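You operate a simulated robot arm through the tools that you are given. There is no shell and no other tool. Be economical: measure what you need, move in short steps, check, and stop when the job is done.

Carry out the task below with a simulated robot arm. There is one attempt and no reset: what you move stays moved.

JOB
Prime the pump, start it and leave it running at 3 bar.
Fine: open the tank tap first; pump the plunger till the clear bowl is full; set the knob to 3.

Only the result counts: the job must be done as asked and must still hold three seconds after the hand-in. Knocking over, shifting, dropping, spilling or breaking anything else fails it.

ROBOT AND FRAMES
A 7-joint arm with a two-finger parallel gripper on a trunk, on a base that drives. Base frame: it is fixed to the floor where the robot stands at the start and does not move with it; the origin is under the middle of the robot, x ahead of it, y to its left, z up; the surface under the hand at the start is at about z = 1. Readings come in m, degrees, newtons and seconds.
With the tool pointing down near the work surface it reaches from about 0.28 to 0.72 m from the robot's upright axis, wherever it stands. Its first joint turns from -166.0 to 166.0 degrees. Places, roughly: blue tank tap [0.5, 0, 1]; clear pump bowl [0.6, 0.5, 1.1]; green pump button [0.4, 0.2, 1]; primer plunger [0.4, 0.5, 1.1]; pump lamp strip [0.6, 0.3, 1.2]; spout lever [0.4, 0, 1.1]; water pressure gauge [0.6, 0.1, 1.2]; water pressure knob [0.5, 0.3, 1]. Payload 3.43 kg.
Tool frame: the origin (TCP) lies between the finger pads and is the grasp point; the fingertips stand 0.034 m ahead of it; z points along the fingers, y is the line along which they close. The gripper opens to 0.128 m. The fingers are 0.024 m wide and 0.012 m thick; the gripper's body (0.048 by 0.13 m) begins 0.096 m behind the TCP.
Orientation is told as [roll, pitch, yaw] about the base's x, y, z axes, in that order, counted from this pose: with the fingers straight down and closing along the base's y, the tool's x points along the base's -x, its y along +y and its z along -z.

CONTROLS
- The arm moves only by the tool nudge_tool. Its argument "increments" is one flat list of numbers, 7 for each row, row after row: the shift along the tool's x, y, z in units of 25 mm (1.0 is 25 mm), then the turn, a rotation vector about the tool's x, y, z in units of 8 degrees (1.0 is 8 degrees), then the closure, from 0 (fully open) to 1 (shut). In form: [tx, ty, tz, wx, wy, wz, claw, tx, ty, tz, wx, wy, wz, claw, ...]. A call has 1 to 8 rows; each row shifts and turns the commanded pose from where the row before left it, along the tool's axes as they then stand. A call with a number of a shift or a turn outside -1 to 1 is refused whole. A row lasts 0.2 s, in which the tool goes at most 0.05 m and 8.6 degrees; a call with a longer step from one row to the next is refused whole, and so is a gripper value outside its range. A pose out of reach is approached as far as the arm can. The call stops where the force on the tool passes 40 N (or 10 N more than at its start, if that is more) or the arm is blocked; 0.2 s more then pass. The fingers move at their own pace (about 0.108 m/s each) and stop on an object; they squeeze with about 37 N. The grip force told is the motor's: it shows also when the fingers shut on nothing. Time passes only in rows, and 0.2 s behind the last, so rows that do not move let the fingers close. The reply holds the time, the measured pose of the TCP, the force on the tool along the base axes, the opening and the grip force, in the units named above and with some noise, with the torque about the TCP (base axes, N m) and any sound that the robot's microphone picked up, and new pictures: "views" is both (left out), scene, wrist or none.
- Cameras (640 x 400 px; columns grow to the right, rows downward): "scene" is now at [-0.0048, 0.1649, 1.5687]; the picture's right is [0.27, -0.96, 0.00], its down [-0.55, -0.15, -0.82] and it looks along [0.79, 0.22, -0.57] (base axes); focal length 263 px, centre (320, 200). "wrist" rides on the gripper at [0.076, -0.011, -0.16] in the tool frame; the picture's right is [0.15, 0.99, 0.00], its down [-0.88, 0.13, -0.46] and it looks along [-0.45, 0.07, 0.89] (tool axes); focal length 234 px, centre (320, 200). There is no depth. A picture from a camera that has moved, and an enlarged one, comes with that camera's place and axes in the base frame and with its lens.
- raise_lower(by): slides the trunk up (or, below 0, down) by that many m; the arm and the scene camera ride with it, the base frame stays. It gives what a move gives, with no picture.
- roll_base(legs): drives the robot by 1 to 6 legs, each [ahead, left, turn to the left] in m, m and degrees, along the robot's own axes; the way and the turn of a leg run together, so that a leg with both is an arc; at most 1.5 m and 180 degrees a leg. The arm and the cameras ride along, it lands a little off, and it stops where it bumps. It gives what a move gives, and a new picture of the scene camera.
- aim_head(pan, tilt): turns the head with the scene camera to pan (to the left, within 86 degrees either way) and tilt (down, from -29 to 69), counted from straight ahead of the robot. It gives what a move gives, and a new picture of the scene camera.
- enlarge(camera, box): a new picture of the part [left, top, right, bottom] of that camera's present view, enlarged. No time passes.
- job_done(): hands the job in; it is judged then, once.

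Work in short steps. Places have to be worked out from the pictures, the camera data and where the tool is seen: move nearer, look again, correct. Check each grasp and each placing, and mend what went wrong. You have 120 turns and 260 pictures in all, those below and enlarged ones among them. Open the gripper and draw the arm clear of the work before you hand the job in, unless the task says otherwise; then end with one line.

The tools are called as name(argument=value, ...) on one line, values as JSON. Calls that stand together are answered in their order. nudge_tool: Moves the arm, as the interface text tells. Its arguments: {"type":"object","properties":{"increments":{"type":"array"},"views":{"type":"string","enum":["both","scene","wrist","none"]}},"required":["increments"]} The other tools are called the same way: raise_lower (by) slides the trunk up or down; roll_base (legs) drives the base; aim_head (pan, tilt) turns the head that bears the scene camera; enlarge (camera, box) takes an enlarged picture of a part of a camera's view; job_done () hands the job in.

At the start:

```text
time: 0.0
tcp_pos: [0.3531, 0.2332, 1.3817]
orientation: [0.0, 0.0, 0.0]
force: [0.2, -0.1, 0.0]
moment: [0.02, -0.02, 0.01]
opening: 0.1281
grasp_force: 0.2
trunk travel left (down, up): [-0.275, 0.049]
robot x, y, heading: [-0.0021, 0.0004, -0.0]
head pan, tilt: [15.6, 34.5]
```

scene: 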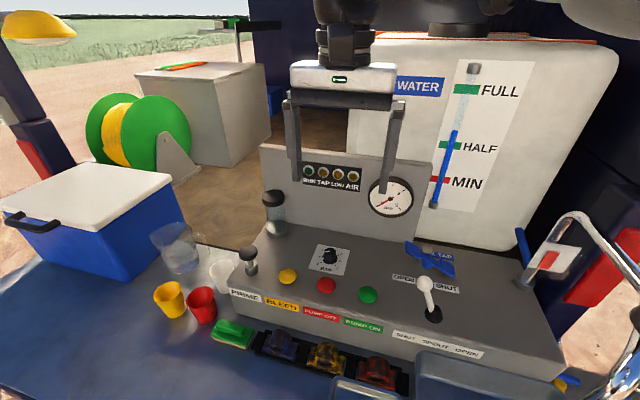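
wrist: 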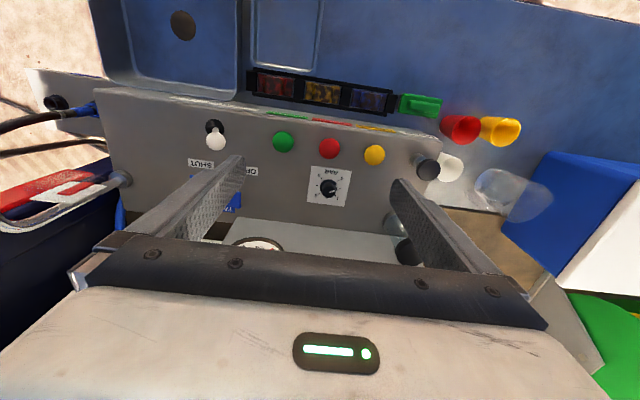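

The panel is visible: tap (blue), knob, buttons, plunger at left, bowl behind. I enlarge to read labels.

enlarge(camera="scene", box=[220, 220, 400, 340])

enlarge(camera="scene", box=[370, 220, 550, 340])

enlarge(camera="scene", box=[250, 140, 430, 260])

```text
3.33 times, centred on (310, 280) of scene
camera zoom: at [-0.0048, 0.1649, 1.5687], right [0.27, -0.96, 0.0], down [-0.55, -0.15, -0.82], along [0.79, 0.22, -0.57], focal length 876 px, centre (353, -67)
```

zoom: 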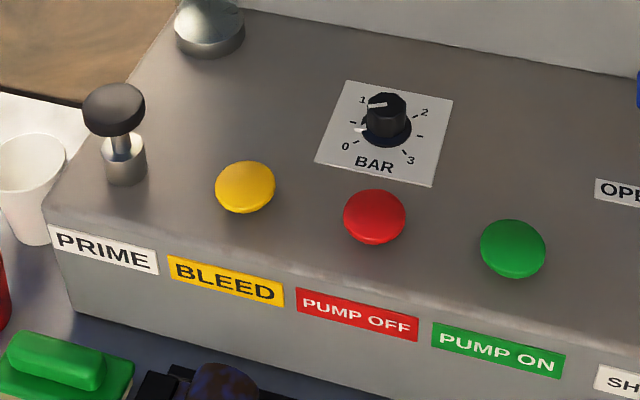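

```text
3.33 times, centred on (460, 280) of scene
camera zoom: at [-0.0048, 0.1649, 1.5687], right [0.27, -0.96, 0.0], down [-0.55, -0.15, -0.82], along [0.79, 0.22, -0.57], focal length 876 px, centre (-147, -67)
```

zoom: 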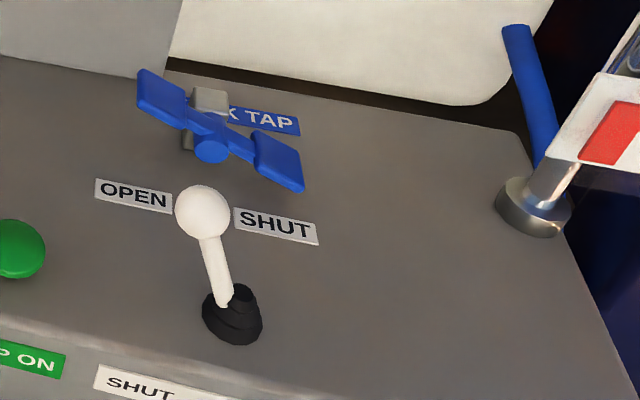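

```text
3.33 times, centred on (340, 200) of scene
camera zoom: at [-0.0048, 0.1649, 1.5687], right [0.27, -0.96, 0.0], down [-0.55, -0.15, -0.82], along [0.79, 0.22, -0.57], focal length 876 px, centre (253, 200)
```

zoom: 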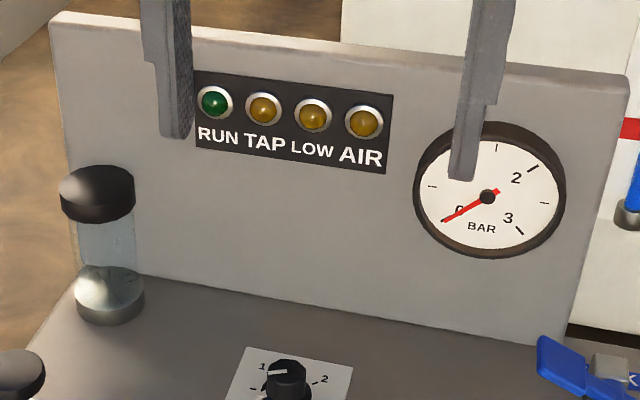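

I move over toward the tap, staying high, to view it close with the wrist camera.

nudge_tool(increments=[-0.3, -1, 0.3, 0, 0, 0, 0.8, -0.3, -1, 0.3, 0, 0, 0, 0.8, -0.3, -1, 0.3, 0, 0, 0, 0.8, -0.3, -1, 0.3, 0, 0, 0, 0.8, -0.3, -1, 0.3, 0, 0, 0, 0.8, -0.3, -1, 0.3, 0, 0, 0, 0.8, -0.3, -1, 0.3, 0, 0, 0, 0.8, -0.3, -1, 0.3, 0, 0, 0, 0.8])

```text
time: 1.8
tcp_pos: [0.4149, 0.0325, 1.3206]
orientation: [0.0, 0.0, 0.0]
force: [0.4, 0.0, -0.7]
moment: [0.02, -0.03, 0.0]
opening: 0.0257
grasp_force: 0.1
trunk travel left (down, up): [-0.275, 0.049]
robot x, y, heading: [0.0015, 0.0025, 0.1]
head pan, tilt: [15.6, 34.5]
camera scene: at [-0.0047, 0.1648, 1.5688], right [0.27, -0.96, 0.0], down [-0.55, -0.15, -0.82], along [0.79, 0.22, -0.57], focal length 263 px, centre (320, 200)
camera wrist: at [0.3389, 0.0202, 1.4806], right [-0.15, 0.99, 0.0], down [0.88, 0.13, 0.46], along [0.45, 0.07, -0.89], focal length 234 px, centre (320, 200)
```

scene: 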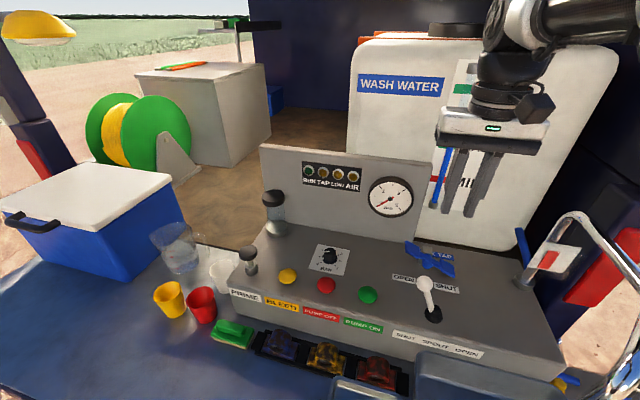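
wrist: 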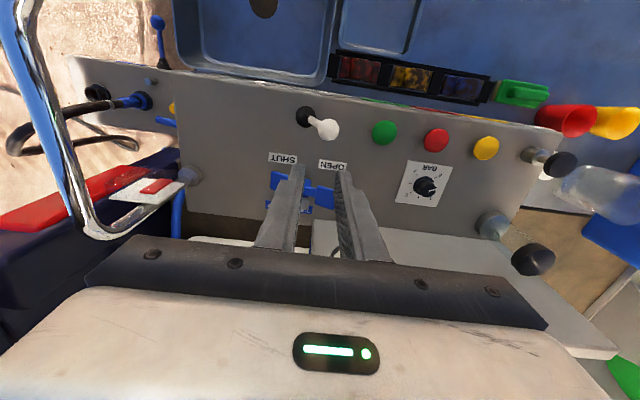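

enlarge(camera="wrist", box=[230, 90, 380, 250])

enlarge(camera="scene", box=[380, 220, 480, 300])

enlarge(camera="wrist", box=[380, 150, 480, 220])

```text
2.50 times, centred on (305, 170) of wrist
camera zoom: at [0.3389, 0.0202, 1.4806], right [-0.15, 0.99, 0.0], down [0.88, 0.13, 0.46], along [0.45, 0.07, -0.89], focal length 585 px, centre (358, 275)
```

zoom: 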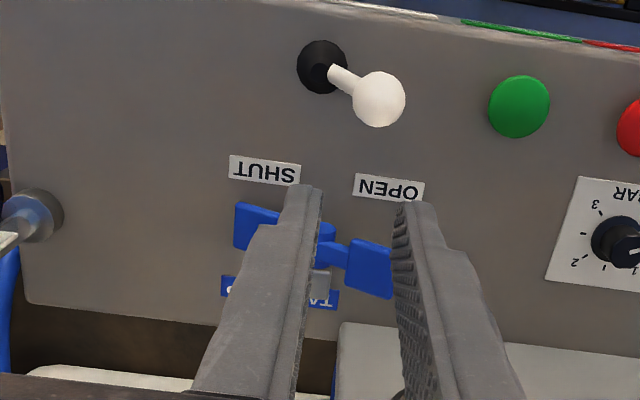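

```text
5.00 times, centred on (430, 260) of scene
camera zoom: at [-0.0047, 0.1648, 1.5688], right [0.27, -0.96, 0.0], down [-0.55, -0.15, -0.82], along [0.79, 0.22, -0.57], focal length 1313 px, centre (-230, -100)
```

zoom: 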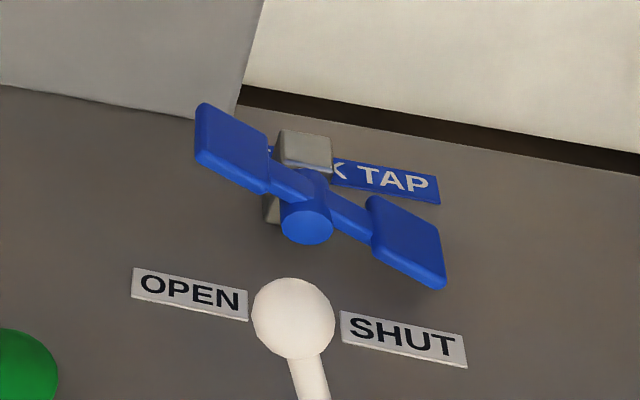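

```text
5.71 times, centred on (430, 185) of wrist
camera zoom: at [0.3389, 0.0202, 1.4806], right [-0.15, 0.99, 0.0], down [0.88, 0.13, 0.46], along [0.45, 0.07, -0.89], focal length 1338 px, centre (-309, 286)
```

zoom: 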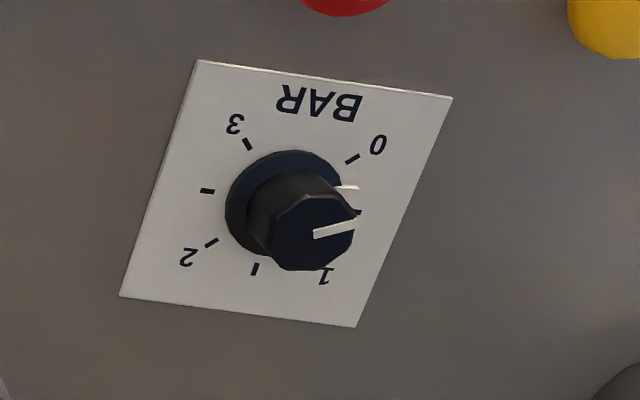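

The tap is a horizontal-axis butterfly (centre ≈ (0.532, 0.015, 1.056)), right wing dropped to SHUT. I'll close the fingers and go above the left wing to push it down toward OPEN.

nudge_tool(increments=[-0.8, 0.2, 0, 0, 0, 0, 1, -0.8, 0.2, 0.5, 0, 0, 0, 1, -0.8, 0.2, 1, 0, 0, 0, 1, -0.8, 0.2, 1, 0, 0, 0, 1, -0.8, 0.2, 1, 0, 0, 0, 1, -0.7, 0.2, 1, 0, 0, 0, 1, 0, 0, 0.9, 0, 0, 0, 1])

```text
time: 3.4
tcp_pos: [0.5301, 0.0621, 1.1866]
orientation: [0.0, 0.1, -0.1]
force: [-0.3, -0.2, 0.0]
moment: [-0.01, 0.01, -0.03]
opening: 0.0
grasp_force: 32.8
trunk travel left (down, up): [-0.275, 0.049]
robot x, y, heading: [-0.0009, -0.0023, -0.2]
head pan, tilt: [15.6, 34.5]
camera scene: at [-0.0046, 0.1649, 1.5688], right [0.27, -0.96, 0.0], down [-0.55, -0.15, -0.82], along [0.79, 0.22, -0.57], focal length 263 px, centre (320, 200)
camera wrist: at [0.4542, 0.0506, 1.3469], right [-0.15, 0.99, 0.0], down [0.88, 0.13, 0.46], along [0.45, 0.07, -0.89], focal length 234 px, centre (320, 200)
```

scene: 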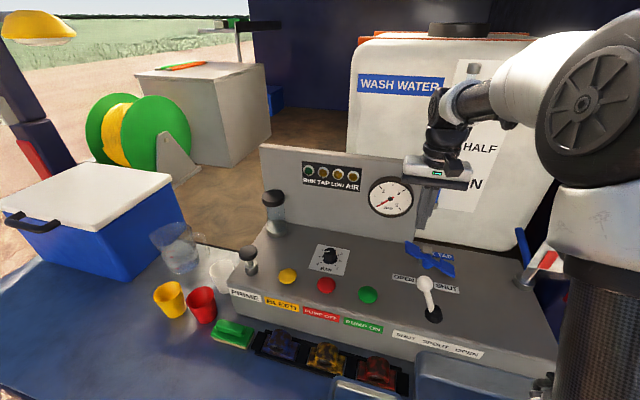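
wrist: 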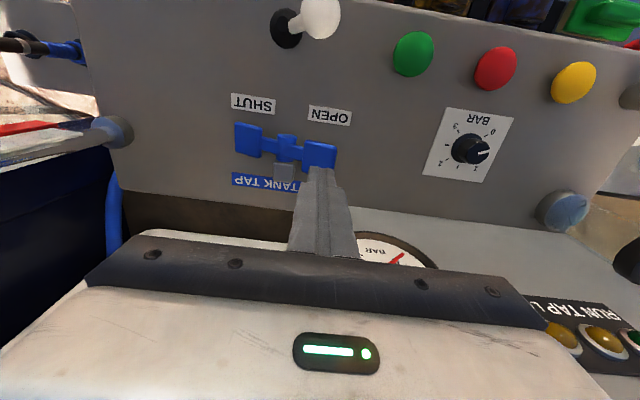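

Fingertips are right above the left wing. Press down in short steps.

nudge_tool(increments=[0, 0, 0.8, 0, 0, 0, 1, 0, 0, 0.8, 0, 0, 0, 1, 0, 0, 0.6, 0, 0, 0, 1, 0, 0, 0.5, 0, 0, 0, 1, 0, 0, 0.5, 0, 0, 0, 1])

```text
time: 4.6
tcp_pos: [0.5299, 0.0646, 1.1075]
orientation: [0.1, -0.2, -0.1]
force: [0.6, 1.6, 3.6]
moment: [0.12, 0.03, -0.04]
opening: 0.0001
grasp_force: 32.6
trunk travel left (down, up): [-0.275, 0.049]
robot x, y, heading: [0.0003, 0.0011, 0.0]
head pan, tilt: [15.6, 34.5]
camera scene: at [-0.0051, 0.1651, 1.5688], right [0.27, -0.96, 0.0], down [-0.55, -0.15, -0.82], along [0.79, 0.22, -0.57], focal length 263 px, centre (320, 200)
camera wrist: at [0.4533, 0.0525, 1.267], right [-0.15, 0.99, 0.0], down [0.88, 0.13, 0.46], along [0.45, 0.07, -0.89], focal length 234 px, centre (320, 200)
```

scene: 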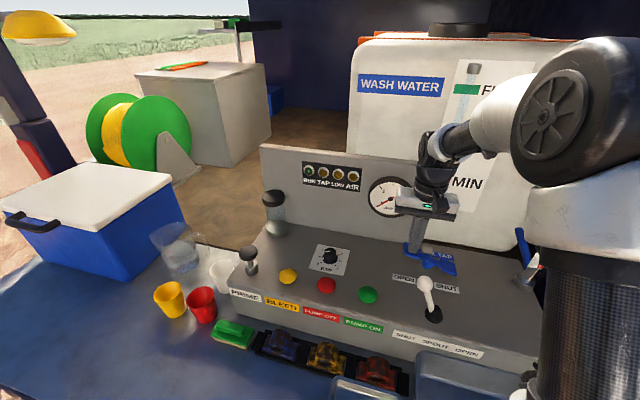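
wrist: 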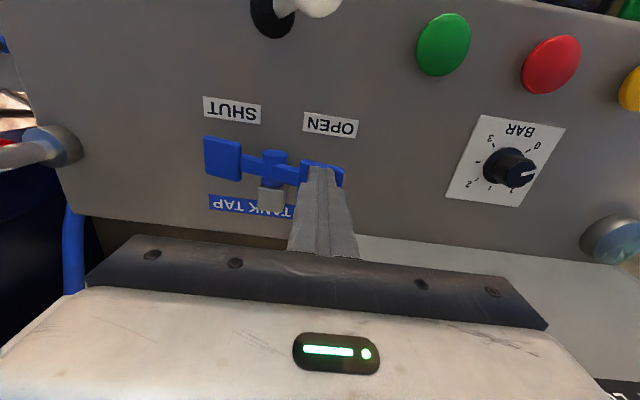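

The tap turns with light force; continue down.

nudge_tool(increments=[0, 0, 0.4, 0, 0, 0, 1, 0, 0, 0.4, 0, 0, 0, 1, 0, 0, 0.4, 0, 0, 0, 1])

```text
time: 5.4
tcp_pos: [0.5309, 0.0618, 1.077]
orientation: [0.0, 0.0, 0.0]
force: [0.2, -0.3, -0.2]
moment: [-0.02, 0.03, 0.0]
opening: 0.0
grasp_force: 32.7
trunk travel left (down, up): [-0.275, 0.049]
robot x, y, heading: [0.0008, -0.0017, -0.1]
head pan, tilt: [15.6, 34.5]
camera scene: at [-0.0048, 0.1649, 1.5687], right [0.27, -0.96, 0.0], down [-0.55, -0.15, -0.82], along [0.79, 0.22, -0.57], focal length 263 px, centre (320, 200)
camera wrist: at [0.4551, 0.0505, 1.2375], right [-0.15, 0.99, 0.0], down [0.88, 0.13, 0.46], along [0.45, 0.07, -0.89], focal length 234 px, centre (320, 200)
```

scene: 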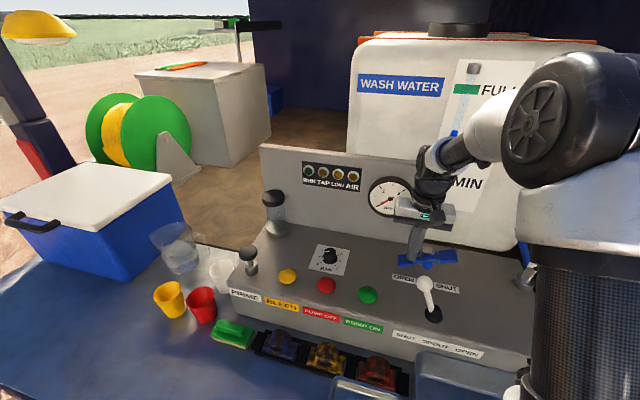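
wrist: 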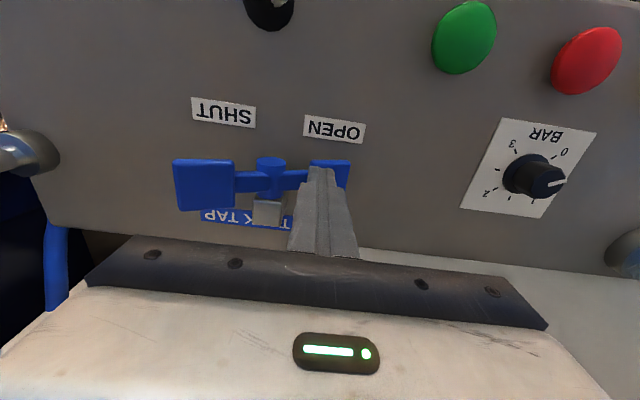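

Force has dropped to zero; I lift off and check where the tap rests.

nudge_tool(increments=[0, 0, -1, 0, 0, 0, 1, 0, 0, -1, 0, 0, 0, 1, 0, 0, -1, 0, 0, 0, 1, 0, 0, -1, 0, 0, 0, 1], views="none")

enlarge(camera="scene", box=[380, 220, 480, 300])

enlarge(camera="wrist", box=[180, 60, 420, 210])

```text
time: 6.4
tcp_pos: [0.5329, 0.0622, 1.1741]
orientation: [0.2, 0.0, 0.0]
force: [1.4, -0.3, -0.5]
moment: [0.06, -0.02, 0.01]
opening: 0.0
grasp_force: 33.2
trunk travel left (down, up): [-0.275, 0.049]
robot x, y, heading: [-0.001, -0.002, -0.1]
head pan, tilt: [15.6, 34.5]
```

```text
5.00 times, centred on (430, 260) of scene
camera zoom: at [-0.0049, 0.1649, 1.5687], right [0.27, -0.96, 0.0], down [-0.55, -0.15, -0.82], along [0.79, 0.22, -0.57], focal length 1313 px, centre (-230, -100)
```

zoom: 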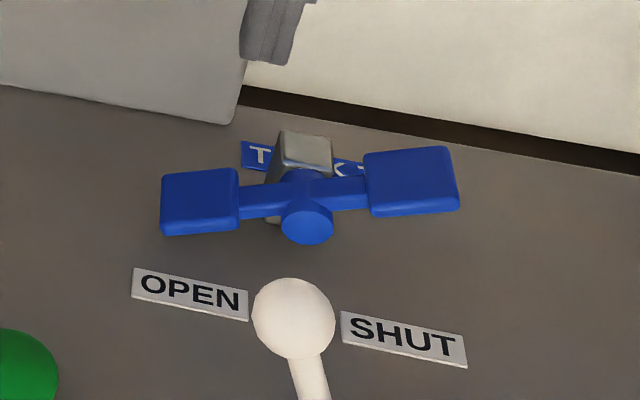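

```text
2.67 times, centred on (300, 135) of wrist
camera zoom: at [0.456, 0.0506, 1.3356], right [-0.15, 0.99, 0.0], down [0.88, 0.13, 0.46], along [0.45, 0.07, -0.89], focal length 624 px, centre (373, 373)
```

zoom: 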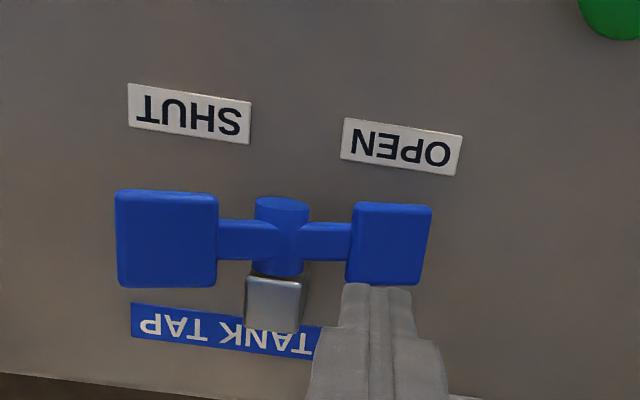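

The tap now leans to OPEN (about −24°, near mirror of start). I press once more slightly lower to be sure it is at its stop.

nudge_tool(increments=[0, 0, 1, 0, 0, 0, 1, 0, 0, 1, 0, 0, 0, 1, 0, 0, 1, 0, 0, 0, 1, 0, 0, 0.8, 0, 0, 0, 1, 0, 0, 0.2, 0, 0, 0, 1, 0, 0, 0.2, 0, 0, 0, 1], views="wrist")

```text
time: 7.8
tcp_pos: [0.53, 0.0629, 1.0728]
orientation: [0.0, -0.2, -0.1]
force: [-1.8, -1.1, 15.0]
moment: [-0.21, 0.14, -0.02]
opening: 0.0
grasp_force: 32.6
trunk travel left (down, up): [-0.275, 0.049]
robot x, y, heading: [0.0019, 0.0002, 0.3]
head pan, tilt: [15.6, 34.5]
camera wrist: at [0.4539, 0.0516, 1.2333], right [-0.15, 0.99, 0.0], down [0.88, 0.13, 0.46], along [0.45, 0.07, -0.89], focal length 234 px, centre (320, 200)
```

wrist: 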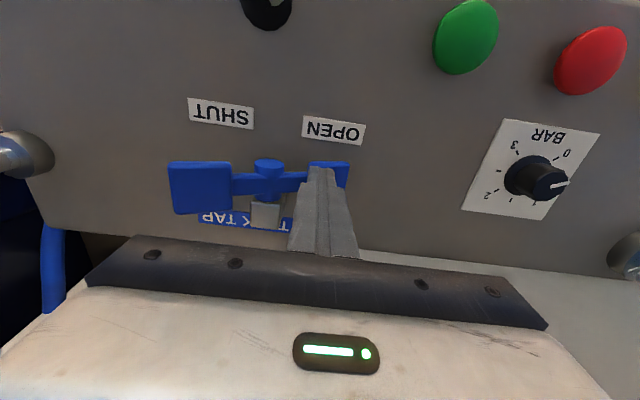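

Firm stop at 15 N: tap fully open. Lift and travel toward the primer plunger at ≈ (0.398, 0.463, 1.085).

nudge_tool(increments=[0, 0, -1, 0, 0, 0, 1, 0, 0, -1, 0, 0, 0, 1, 0, 0, -1, 0, 0, 0, 1, 0, 0, -1, 0, 0, 0, 1, 0, 0, -1, 0, 0, 0, 1, 0, 1, -1, 0, 0, 0, 1, 0.3, 1, 0, 0, 0, 0, 1, 0.3, 1, 0, 0, 0, 0, 1], views="none")

nudge_tool(increments=[0.4, 1, 0, 0, 0, 0, 1, 0.4, 1, 0, 0, 0, 0, 1, 0.4, 1, 0, 0, 0, 0, 1, 0.4, 1, 0, 0, 0, 0, 1, 0.4, 1, 0, 0, 0, 0, 1, 0.4, 1, 0, 0, 0, 0, 1, 0.4, 1, 0, 0, 0, 0, 1, 0.4, 1, 0, 0, 0, 0, 1], views="none")

nudge_tool(increments=[0.5, 1, 0, 0, 0, 0, 1, 0.5, 1, 0, 0, 0, 0, 1, 0.3, 1, 0, 0, 0, 0, 1])

```text
time: 9.6
tcp_pos: [0.5146, 0.1392, 1.2228]
orientation: [0.0, 0.0, 0.0]
force: [-0.4, 0.6, 0.4]
moment: [-0.03, 0.0, -0.02]
opening: 0.0003
grasp_force: 32.7
trunk travel left (down, up): [-0.275, 0.049]
robot x, y, heading: [-0.0031, -0.0022, 0.2]
head pan, tilt: [15.6, 34.5]
```

```text
time: 11.4
tcp_pos: [0.4311, 0.3403, 1.2207]
orientation: [0.0, 0.0, 0.0]
force: [0.0, 0.2, -0.5]
moment: [-0.03, 0.02, -0.01]
opening: 0.0001
grasp_force: 33.1
trunk travel left (down, up): [-0.275, 0.049]
robot x, y, heading: [0.0031, -0.0016, 0.2]
head pan, tilt: [15.6, 34.5]
```

```text
time: 12.2
tcp_pos: [0.4016, 0.4138, 1.2243]
orientation: [0.0, -0.1, -0.2]
force: [-0.2, 0.0, -0.1]
moment: [0.0, 0.01, -0.01]
opening: 0.0002
grasp_force: 33.2
trunk travel left (down, up): [-0.275, 0.049]
robot x, y, heading: [0.0008, 0.0006, 0.1]
head pan, tilt: [15.6, 34.5]
camera scene: at [-0.0048, 0.1651, 1.5687], right [0.27, -0.96, 0.0], down [-0.55, -0.15, -0.82], along [0.79, 0.22, -0.57], focal length 263 px, centre (320, 200)
camera wrist: at [0.3253, 0.4016, 1.3833], right [-0.15, 0.99, 0.0], down [0.88, 0.13, 0.46], along [0.45, 0.07, -0.89], focal length 234 px, centre (320, 200)
```

scene: 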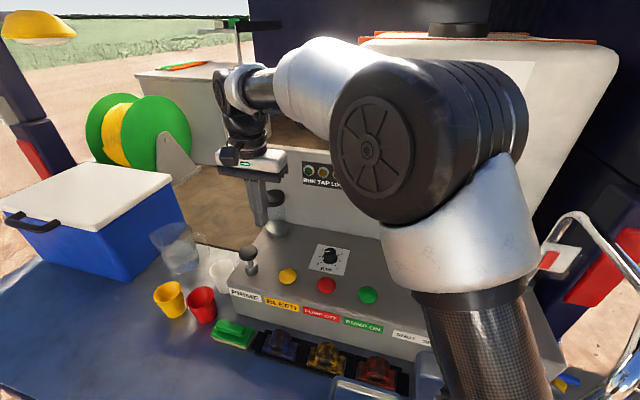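
wrist: 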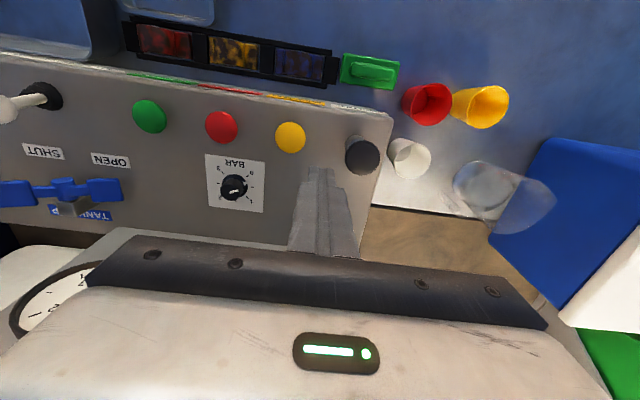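

Plunger cap at ≈ (0.401, 0.467). Move above it and press gently.

nudge_tool(increments=[0, 1, 0, 0, 0, 0, 1, 0, 1, 0, 0, 0, 0, 1, 0, 0.1, 1, 0, 0, 0, 1, 0, 0, 1, 0, 0, 0, 1, 0, 0, 0.8, 0, 0, 0, 1, 0, 0, 0.4, 0, 0, 0, 1])

```text
time: 13.6
tcp_pos: [0.4015, 0.4657, 1.1417]
orientation: [0.0, -0.1, 0.0]
force: [-0.5, -0.8, 0.3]
moment: [-0.01, 0.0, 0.02]
opening: 0.0001
grasp_force: 33.1
trunk travel left (down, up): [-0.275, 0.049]
robot x, y, heading: [0.0029, -0.0025, -0.0]
head pan, tilt: [15.6, 34.5]
camera scene: at [-0.0048, 0.1649, 1.5688], right [0.27, -0.96, 0.0], down [-0.55, -0.15, -0.82], along [0.79, 0.22, -0.57], focal length 263 px, centre (320, 200)
camera wrist: at [0.3255, 0.4536, 1.3024], right [-0.15, 0.99, 0.0], down [0.88, 0.13, 0.46], along [0.45, 0.07, -0.89], focal length 234 px, centre (320, 200)
```

scene: 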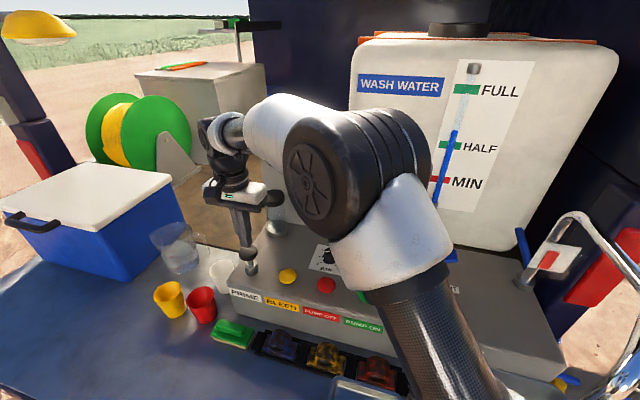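
wrist: 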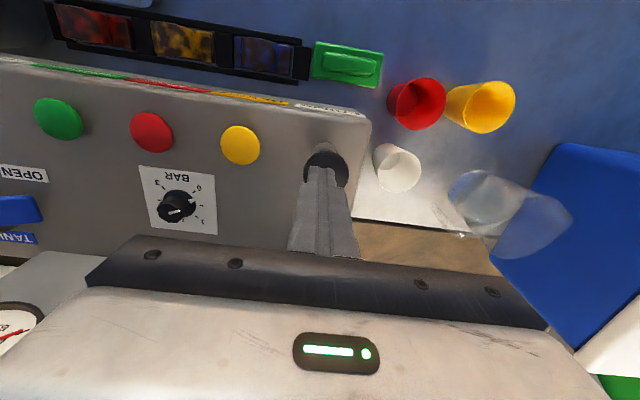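

Aligned; press down and see the force.

nudge_tool(increments=[0, 0, 0.4, 0, 0, 0, 1, 0, 0, 0.4, 0, 0, 0, 1, 0, 0, 0.4, 0, 0, 0, 1, 0, 0, 0.4, 0, 0, 0, 1])

```text
time: 14.6
tcp_pos: [0.4027, 0.4642, 1.1038]
orientation: [0.1, -0.1, 0.0]
force: [2.2, 2.2, 4.0]
moment: [0.03, -0.04, -0.01]
opening: 0.0001
grasp_force: 33.2
trunk travel left (down, up): [-0.275, 0.049]
robot x, y, heading: [-0.0013, -0.0014, -0.3]
head pan, tilt: [15.6, 34.5]
camera scene: at [-0.0048, 0.1649, 1.5688], right [0.27, -0.96, 0.0], down [-0.55, -0.15, -0.82], along [0.79, 0.22, -0.57], focal length 263 px, centre (320, 200)
camera wrist: at [0.3261, 0.453, 1.2629], right [-0.15, 0.99, 0.0], down [0.88, 0.13, 0.46], along [0.45, 0.07, -0.89], focal length 234 px, centre (320, 200)
```

scene: 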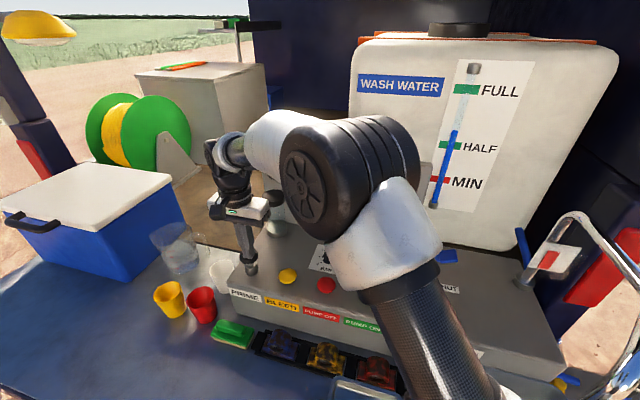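
wrist: 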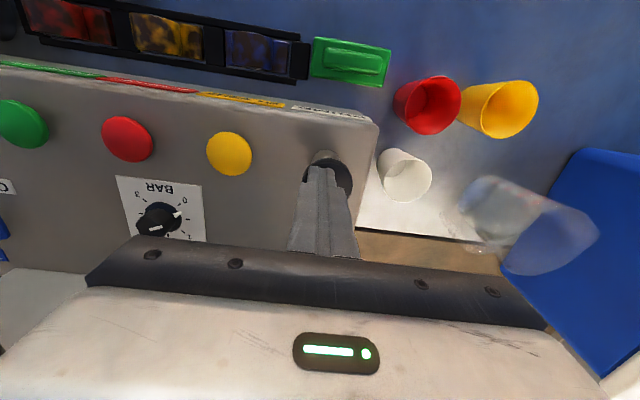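

It goes down under a few newtons. Continue to the bottom, then rise to see if it returns.

nudge_tool(increments=[0, 0, 0.3, 0, 0, 0, 1, 0, 0, 0.3, 0, 0, 0, 1, 0, 0, 0.3, 0, 0, 0, 1, 0, 0, 0.3, 0, 0, 0, 1], views="none")

nudge_tool(increments=[0, 0, -1, 0, 0, 0, 1, 0, 0, -1, 0, 0, 0, 1, 0, 0, -1, 0, 0, 0, 1])

enlarge(camera="scene", box=[220, 180, 320, 280])

```text
time: 15.5
tcp_pos: [0.4022, 0.4648, 1.0853]
orientation: [0.6, -0.4, 0.0]
force: [-5.6, -7.0, 15.6]
moment: [-0.3, 0.31, 0.0]
opening: 0.0003
grasp_force: 32.5
trunk travel left (down, up): [-0.275, 0.049]
robot x, y, heading: [0.0057, -0.004, -0.0]
head pan, tilt: [15.6, 34.5]
stopped in row 4: the force on the tool passed its limit at 46 N (the readings are from after the stop); the commanded pose is now the measured one
```

```text
time: 16.3
tcp_pos: [0.4031, 0.4681, 1.1591]
orientation: [0.4, -0.4, -0.1]
force: [0.8, 0.0, 0.8]
moment: [0.04, 0.02, 0.0]
opening: 0.0002
grasp_force: 32.6
trunk travel left (down, up): [-0.275, 0.049]
robot x, y, heading: [0.0022, -0.0048, 0.0]
head pan, tilt: [15.6, 34.5]
camera scene: at [-0.0049, 0.1648, 1.5687], right [0.27, -0.96, 0.0], down [-0.55, -0.15, -0.82], along [0.79, 0.22, -0.57], focal length 263 px, centre (320, 200)
camera wrist: at [0.3264, 0.454, 1.3186], right [-0.15, 0.99, 0.01], down [0.88, 0.13, 0.46], along [0.46, 0.07, -0.89], focal length 234 px, centre (320, 200)
```

scene: 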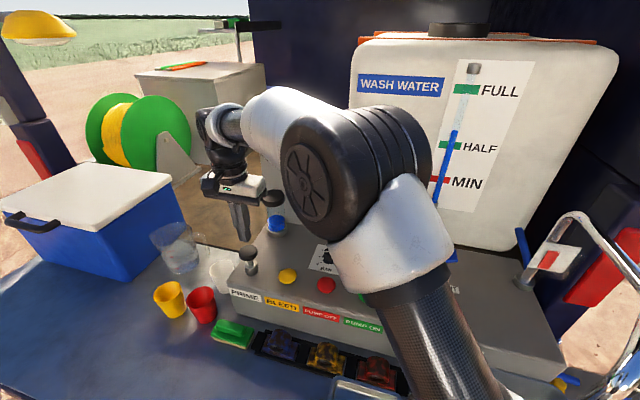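
wrist: 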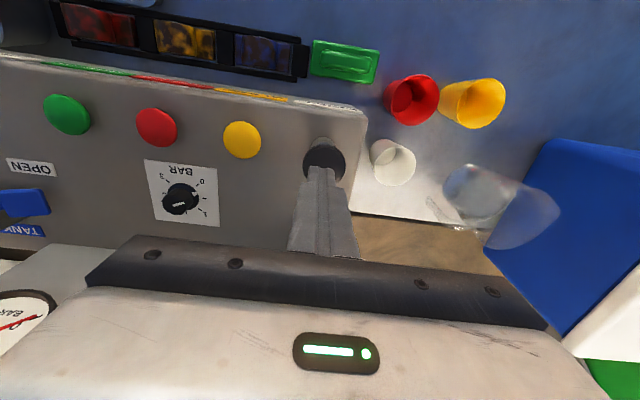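

```text
4.00 times, centred on (270, 230) of scene
camera zoom: at [-0.0049, 0.1648, 1.5687], right [0.27, -0.96, 0.0], down [-0.55, -0.15, -0.82], along [0.79, 0.22, -0.57], focal length 1051 px, centre (520, 80)
```

zoom: 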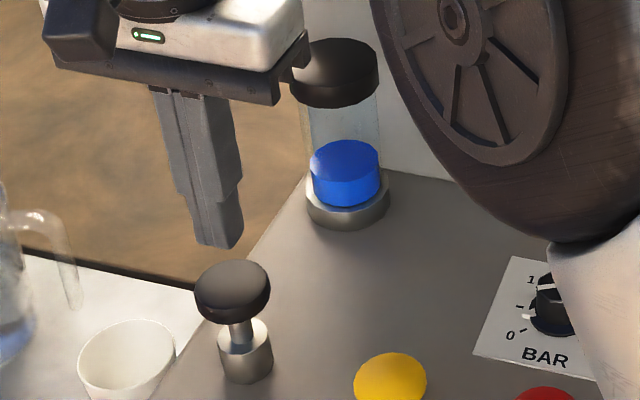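

The plunger springs back and the bowl is about 1/3 full. More strokes, checking the bowl each time.

nudge_tool(increments=[0, -0.1, 1, 0, 0, 0, 1, 0, 0, 0.9, 0, 0, 0, 1, 0, 0, 0.5, 0, 0, 0, 1, 0, 0, 0.5, 0, 0, 0, 1, 0, 0, -0.9, 0, 0, 0, 1, 0, 0, -1, 0, 0, 0, 1], views="none")

enlarge(camera="scene", box=[220, 180, 320, 280])

```text
time: 17.7
tcp_pos: [0.4031, 0.4641, 1.1338]
orientation: [0.4, -0.2, 0.1]
force: [-0.4, 0.5, 0.2]
moment: [0.02, 0.02, 0.02]
opening: 0.0002
grasp_force: 32.7
trunk travel left (down, up): [-0.275, 0.049]
robot x, y, heading: [-0.0002, -0.0007, -0.0]
head pan, tilt: [15.6, 34.5]
```

```text
4.00 times, centred on (270, 230) of scene
camera zoom: at [-0.005, 0.1648, 1.5687], right [0.27, -0.96, 0.0], down [-0.55, -0.15, -0.82], along [0.79, 0.22, -0.57], focal length 1051 px, centre (520, 80)
```

zoom: 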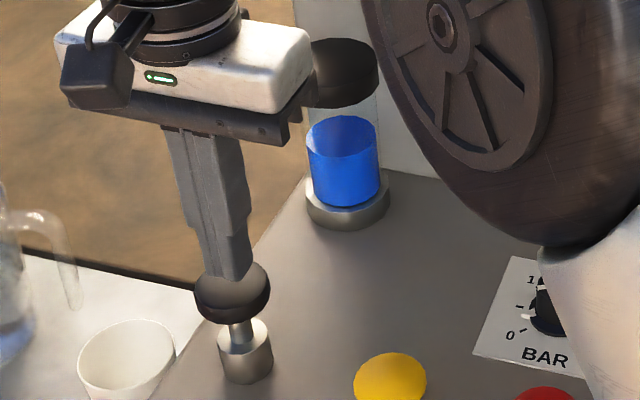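

About 2/3 now. One more stroke.

nudge_tool(increments=[0, 0, 0.9, 0, 0, 0, 1, 0, 0, 0.5, 0, 0, 0, 1, 0, 0, 0.5, 0, 0, 0, 1, 0, 0, -0.9, 0, 0, 0, 1, 0, 0, -1, 0, 0, 0, 1], views="none")

enlarge(camera="scene", box=[220, 180, 320, 280])

```text
time: 18.9
tcp_pos: [0.4033, 0.4653, 1.131]
orientation: [0.5, -0.3, 0.0]
force: [-0.2, 0.2, -0.7]
moment: [0.04, -0.01, 0.02]
opening: 0.0
grasp_force: 32.5
trunk travel left (down, up): [-0.275, 0.049]
robot x, y, heading: [0.0032, 0.0015, 0.1]
head pan, tilt: [15.6, 34.5]
```

```text
4.00 times, centred on (270, 230) of scene
camera zoom: at [-0.0049, 0.1648, 1.5687], right [0.27, -0.96, 0.0], down [-0.55, -0.15, -0.82], along [0.79, 0.22, -0.57], focal length 1051 px, centre (520, 80)
```

zoom: 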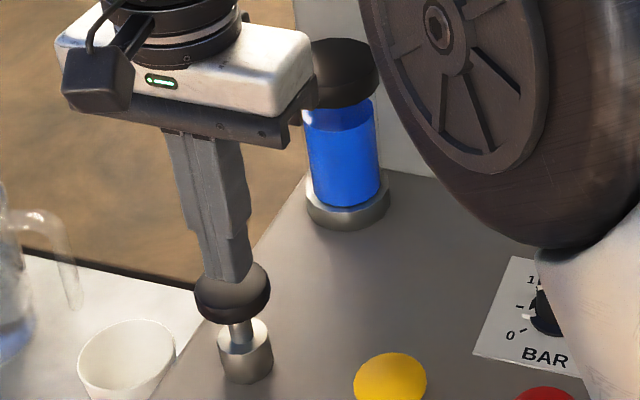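

Nearly full; a small gap may remain under the cap. One more stroke and look.

nudge_tool(increments=[0, 0, 0.9, 0, 0, 0, 1, 0, 0, 0.5, 0, 0, 0, 1, 0, 0, 0.5, 0, 0, 0, 1, 0, 0, -0.9, 0, 0, 0, 1, 0, 0, -1, 0, 0, 0, 1], views="none")

enlarge(camera="scene", box=[270, 180, 320, 240])

```text
time: 20.1
tcp_pos: [0.4029, 0.463, 1.1338]
orientation: [0.4, -0.4, 0.0]
force: [0.5, -0.1, 0.2]
moment: [-0.01, 0.06, 0.0]
opening: 0.0001
grasp_force: 32.8
trunk travel left (down, up): [-0.275, 0.049]
robot x, y, heading: [-0.0031, 0.0003, 0.1]
head pan, tilt: [15.6, 34.5]
```

```text
6.67 times, centred on (295, 210) of scene
camera zoom: at [-0.0049, 0.1648, 1.5687], right [0.27, -0.96, 0.0], down [-0.55, -0.15, -0.82], along [0.79, 0.22, -0.57], focal length 1751 px, centre (487, 133)
```

zoom: 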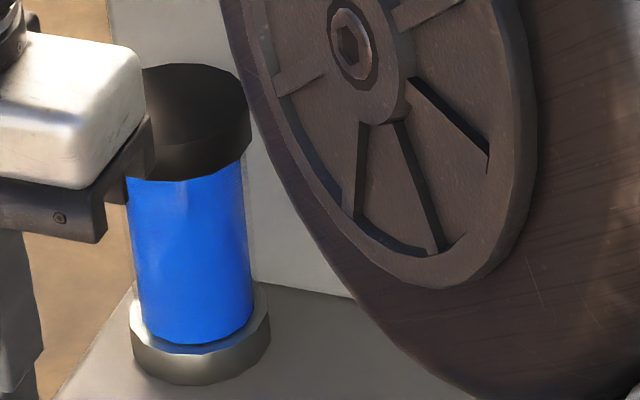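

The bowl is full to the cap. Now lift and travel to the green PUMP ON button (≈ (0.403, 0.164)).

nudge_tool(increments=[0, 0, -1, 0, 0, 0, 1, 0, -1, -1, 0, 0, 0, 1, 0, -1, 0, 0, 0, 0, 1, 0, -1, 0, 0, 0, 0, 1, 0, -1, 0, 0, 0, 0, 1, 0, -1, 0, 0, 0, 0, 1, 0, -1, 0, 0, 0, 0, 1, 0, -1, 0, 0, 0, 0, 1], views="none")

nudge_tool(increments=[0, -1, 0, 0, 0, 0, 1, 0, -1, 0, 0, 0, 0, 1, 0, -1, 0.3, 0, 0, 0, 1, 0, -1, 0.5, 0, 0, 0, 1, 0, -0.95, 0.5, 0, 0, 0, 1])

```text
time: 21.9
tcp_pos: [0.4031, 0.2891, 1.183]
orientation: [0.5, -0.4, 0.0]
force: [-0.1, 0.0, 0.2]
moment: [-0.02, 0.0, -0.02]
opening: 0.0
grasp_force: 32.9
trunk travel left (down, up): [-0.275, 0.049]
robot x, y, heading: [-0.0021, -0.0015, -0.1]
head pan, tilt: [15.6, 34.5]
```

```text
time: 23.1
tcp_pos: [0.4017, 0.1652, 1.1508]
orientation: [0.5, -0.4, 0.0]
force: [-0.2, 0.1, 0.0]
moment: [-0.03, -0.01, -0.05]
opening: 0.0003
grasp_force: 32.8
trunk travel left (down, up): [-0.275, 0.049]
robot x, y, heading: [0.003, 0.0022, 0.0]
head pan, tilt: [15.6, 34.5]
camera scene: at [-0.0049, 0.1648, 1.5688], right [0.27, -0.96, 0.0], down [-0.55, -0.15, -0.82], along [0.79, 0.22, -0.57], focal length 263 px, centre (320, 200)
camera wrist: at [0.3244, 0.152, 1.3097], right [-0.15, 0.99, 0.01], down [0.88, 0.13, 0.46], along [0.46, 0.07, -0.89], focal length 234 px, centre (320, 200)
```

scene: 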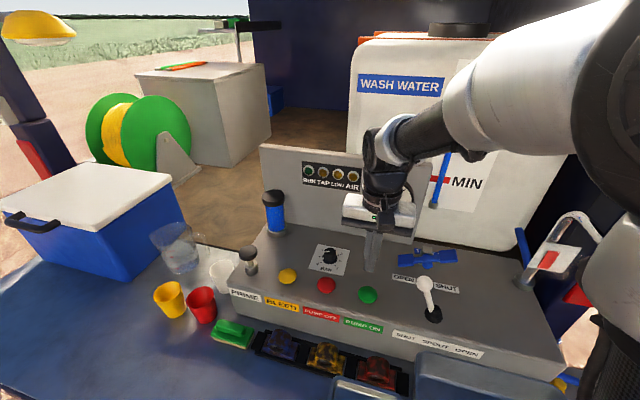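
wrist: 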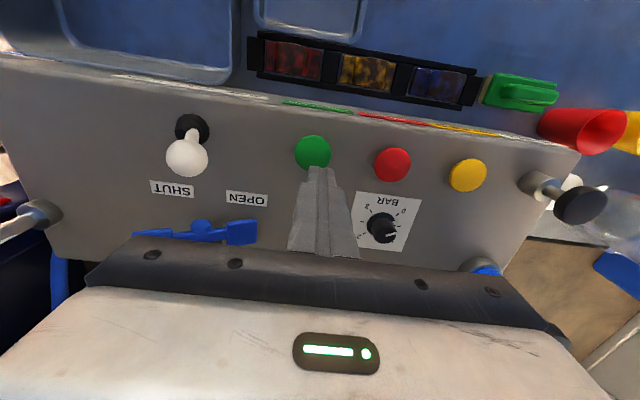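

Button estimated at (0.405, 0.157, ~1.03). Descend.

nudge_tool(increments=[-0.1, -0.25, 1, 0, 0, 0, 1, 0, 0, 1, 0, 0, 0, 1, 0, 0, 0.4, 0, 0, 0, 1, 0, 0, 0.2, 0, 0, 0, 1])

```text
time: 24.1
tcp_pos: [0.4057, 0.1599, 1.0837]
orientation: [0.5, -0.4, 0.0]
force: [0.3, -0.4, 0.1]
moment: [-0.01, -0.02, 0.01]
opening: 0.0001
grasp_force: 33.1
trunk travel left (down, up): [-0.275, 0.049]
robot x, y, heading: [0.0007, 0.0039, 0.1]
head pan, tilt: [15.6, 34.5]
camera scene: at [-0.0049, 0.1648, 1.5688], right [0.27, -0.96, 0.0], down [-0.55, -0.15, -0.82], along [0.79, 0.22, -0.57], focal length 263 px, centre (320, 200)
camera wrist: at [0.3286, 0.1464, 1.2428], right [-0.15, 0.99, 0.01], down [0.88, 0.13, 0.46], along [0.46, 0.07, -0.89], focal length 234 px, centre (320, 200)
```

scene: 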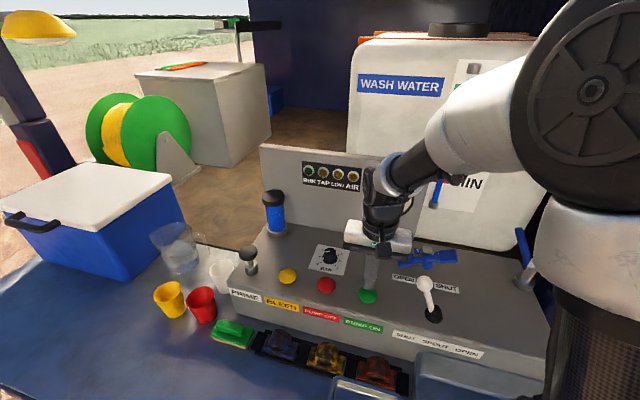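
wrist: 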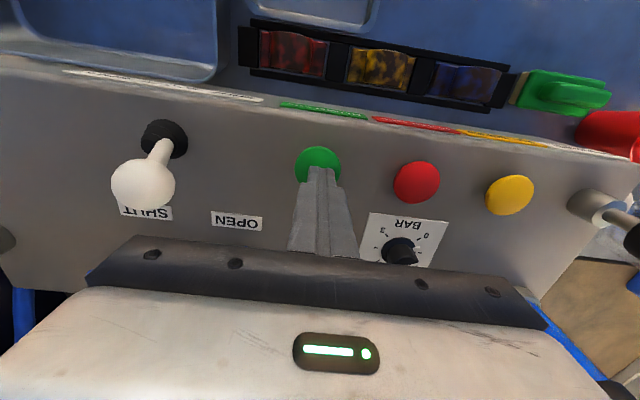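

Aligned over the green button. Press in small steps.

nudge_tool(increments=[0, 0, 0.3, 0, 0, 0, 1, 0, 0, 0.3, 0, 0, 0, 1, 0, 0, 0.2, 0, 0, 0, 1, 0, 0, 0.2, 0, 0, 0, 1], views="scene")

enlarge(camera="scene", box=[290, 150, 420, 230])

```text
time: 25.1
tcp_pos: [0.4063, 0.1581, 1.058]
orientation: [0.5, -0.3, 0.0]
force: [-0.1, -0.8, 0.2]
moment: [0.0, 0.0, -0.03]
opening: 0.0001
grasp_force: 33.2
trunk travel left (down, up): [-0.275, 0.049]
robot x, y, heading: [-0.0021, 0.0023, -0.0]
head pan, tilt: [15.6, 34.5]
camera scene: at [-0.0049, 0.1648, 1.5688], right [0.27, -0.96, 0.0], down [-0.55, -0.15, -0.82], along [0.79, 0.22, -0.57], focal length 263 px, centre (320, 200)
```

scene: 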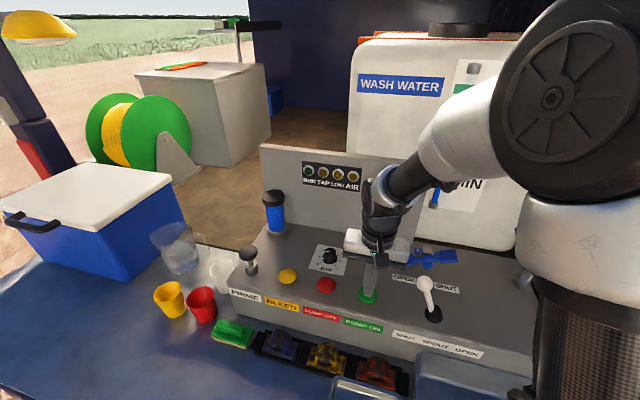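

```text
4.92 times, centred on (355, 190) of scene
camera zoom: at [-0.0049, 0.1648, 1.5688], right [0.27, -0.96, 0.0], down [-0.55, -0.15, -0.82], along [0.79, 0.22, -0.57], focal length 1293 px, centre (148, 249)
```

zoom: 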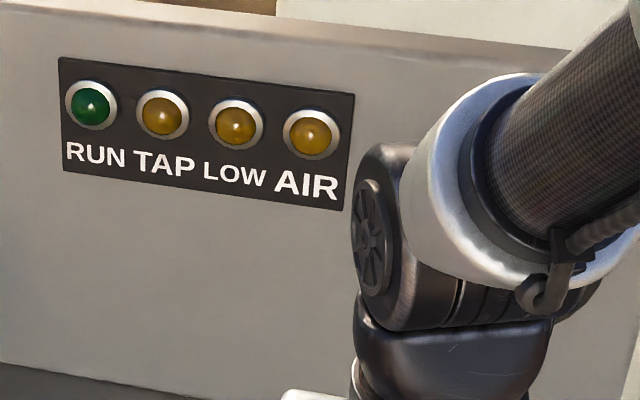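

No contact yet (tips at z≈1.024). Continue pressing.

nudge_tool(increments=[0, 0, 0.2, 0, 0, 0, 1, 0, 0, 0.2, 0, 0, 0, 1, 0, 0, 0.2, 0, 0, 0, 1, 0, 0, 0.2, 0, 0, 0, 1], views="none")

enlarge(camera="scene", box=[290, 150, 420, 230])

```text
time: 25.9
tcp_pos: [0.4067, 0.1583, 1.0499]
orientation: [0.5, -0.8, 0.0]
force: [-9.5, -4.8, 25.0]
moment: [-0.2, 0.62, -0.01]
opening: 0.0001
grasp_force: 32.8
trunk travel left (down, up): [-0.275, 0.049]
robot x, y, heading: [0.0013, 0.0031, -0.2]
head pan, tilt: [15.6, 34.5]
heard: click
stopped in row 3: the force on the tool passed its limit at 48 N (the readings are from after the stop); the commanded pose is now the measured one
```

```text
4.92 times, centred on (355, 190) of scene
camera zoom: at [-0.0078, 0.1637, 1.5692], right [0.27, -0.96, 0.0], down [-0.54, -0.15, -0.83], along [0.8, 0.22, -0.56], focal length 1293 px, centre (148, 249)
```

zoom: 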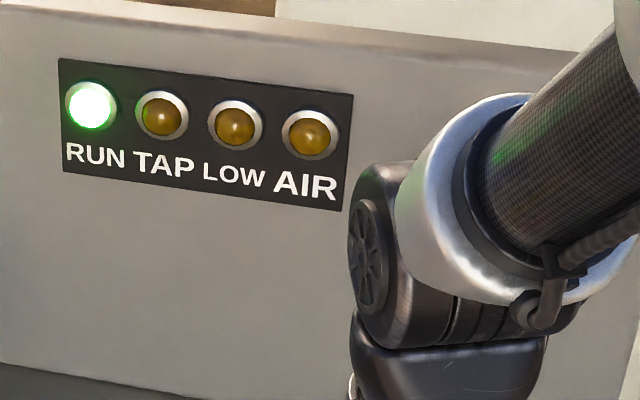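

Click heard, RUN lit, no warnings. Lift and move over the knob at about (0.49, 0.28).

nudge_tool(increments=[0, 0, -1, 0, 0, 0, 1, 0, 0, -1, 0, 0, 0, 1, -0.5, 0.7, -1, 0, 0, 0, 1, -0.6, 0.9, -1, 0, 0, 0, 0.8, -0.7, 1, 0, 0, 0, 0, 0.6, -0.7, 1, 0, 0, 0, 0, 0.6, -0.7, 1, 0, 0, 0, 0, 0.6])

enlarge(camera="scene", box=[290, 150, 420, 230])

```text
time: 27.5
tcp_pos: [0.4866, 0.2732, 1.1539]
orientation: [0.5, -0.5, 0.0]
force: [-0.3, -0.1, 0.4]
moment: [0.0, 0.02, 0.01]
opening: 0.0513
grasp_force: 0.0
trunk travel left (down, up): [-0.275, 0.049]
robot x, y, heading: [0.0014, 0.0008, -0.1]
head pan, tilt: [15.6, 34.5]
camera scene: at [-0.0048, 0.165, 1.5687], right [0.27, -0.96, 0.0], down [-0.55, -0.15, -0.82], along [0.79, 0.22, -0.57], focal length 263 px, centre (320, 200)
camera wrist: at [0.4092, 0.2605, 1.3126], right [-0.15, 0.99, 0.01], down [0.88, 0.13, 0.47], along [0.46, 0.07, -0.89], focal length 234 px, centre (320, 200)
```

scene: 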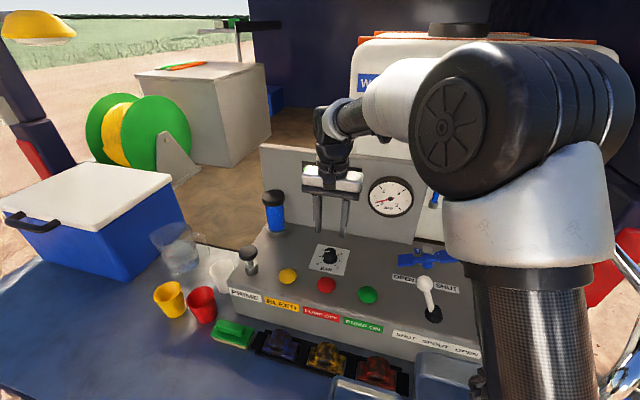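
wrist: 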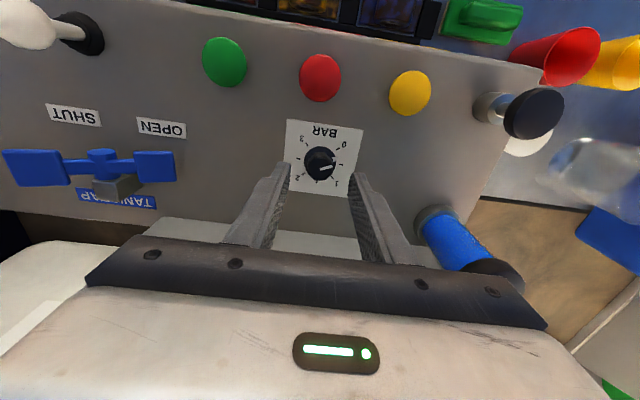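

```text
4.92 times, centred on (355, 190) of scene
camera zoom: at [-0.0048, 0.165, 1.5687], right [0.27, -0.96, 0.0], down [-0.55, -0.15, -0.82], along [0.79, 0.22, -0.57], focal length 1293 px, centre (148, 249)
```

zoom: 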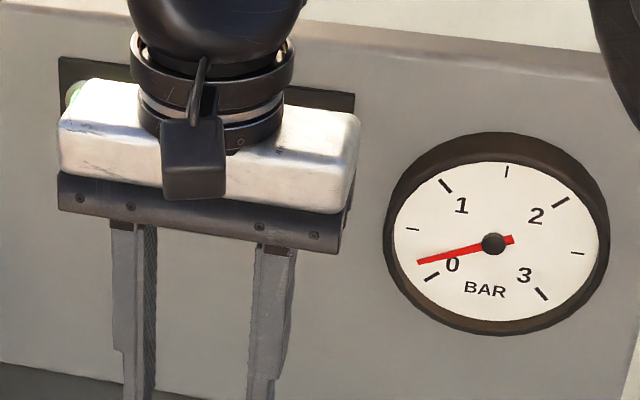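

Pressure is ~0.3 bar following the knob. Enlarge the knob for fine position.

enlarge(camera="wrist", box=[270, 110, 370, 210])

enlarge(camera="scene", box=[300, 235, 360, 285])

```text
4.00 times, centred on (320, 160) of wrist
camera zoom: at [0.4092, 0.2605, 1.3126], right [-0.15, 0.99, 0.01], down [0.88, 0.13, 0.47], along [0.46, 0.07, -0.89], focal length 937 px, centre (320, 360)
```

zoom: 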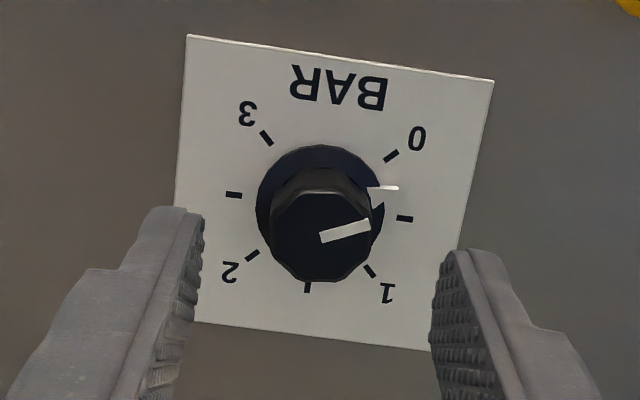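

```text
8.00 times, centred on (330, 260) of scene
camera zoom: at [-0.0048, 0.165, 1.5687], right [0.27, -0.96, 0.0], down [-0.55, -0.15, -0.82], along [0.79, 0.22, -0.57], focal length 2101 px, centre (240, -280)
```

zoom: 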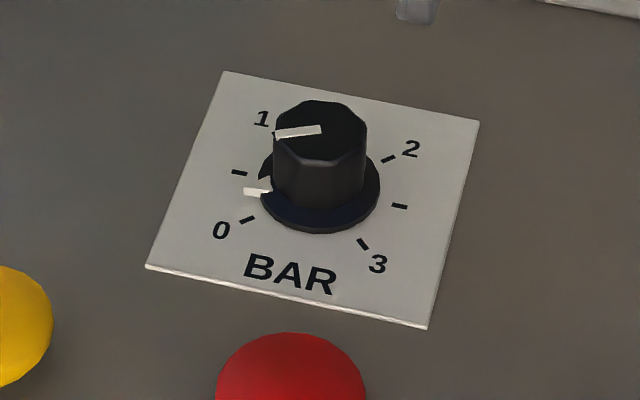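

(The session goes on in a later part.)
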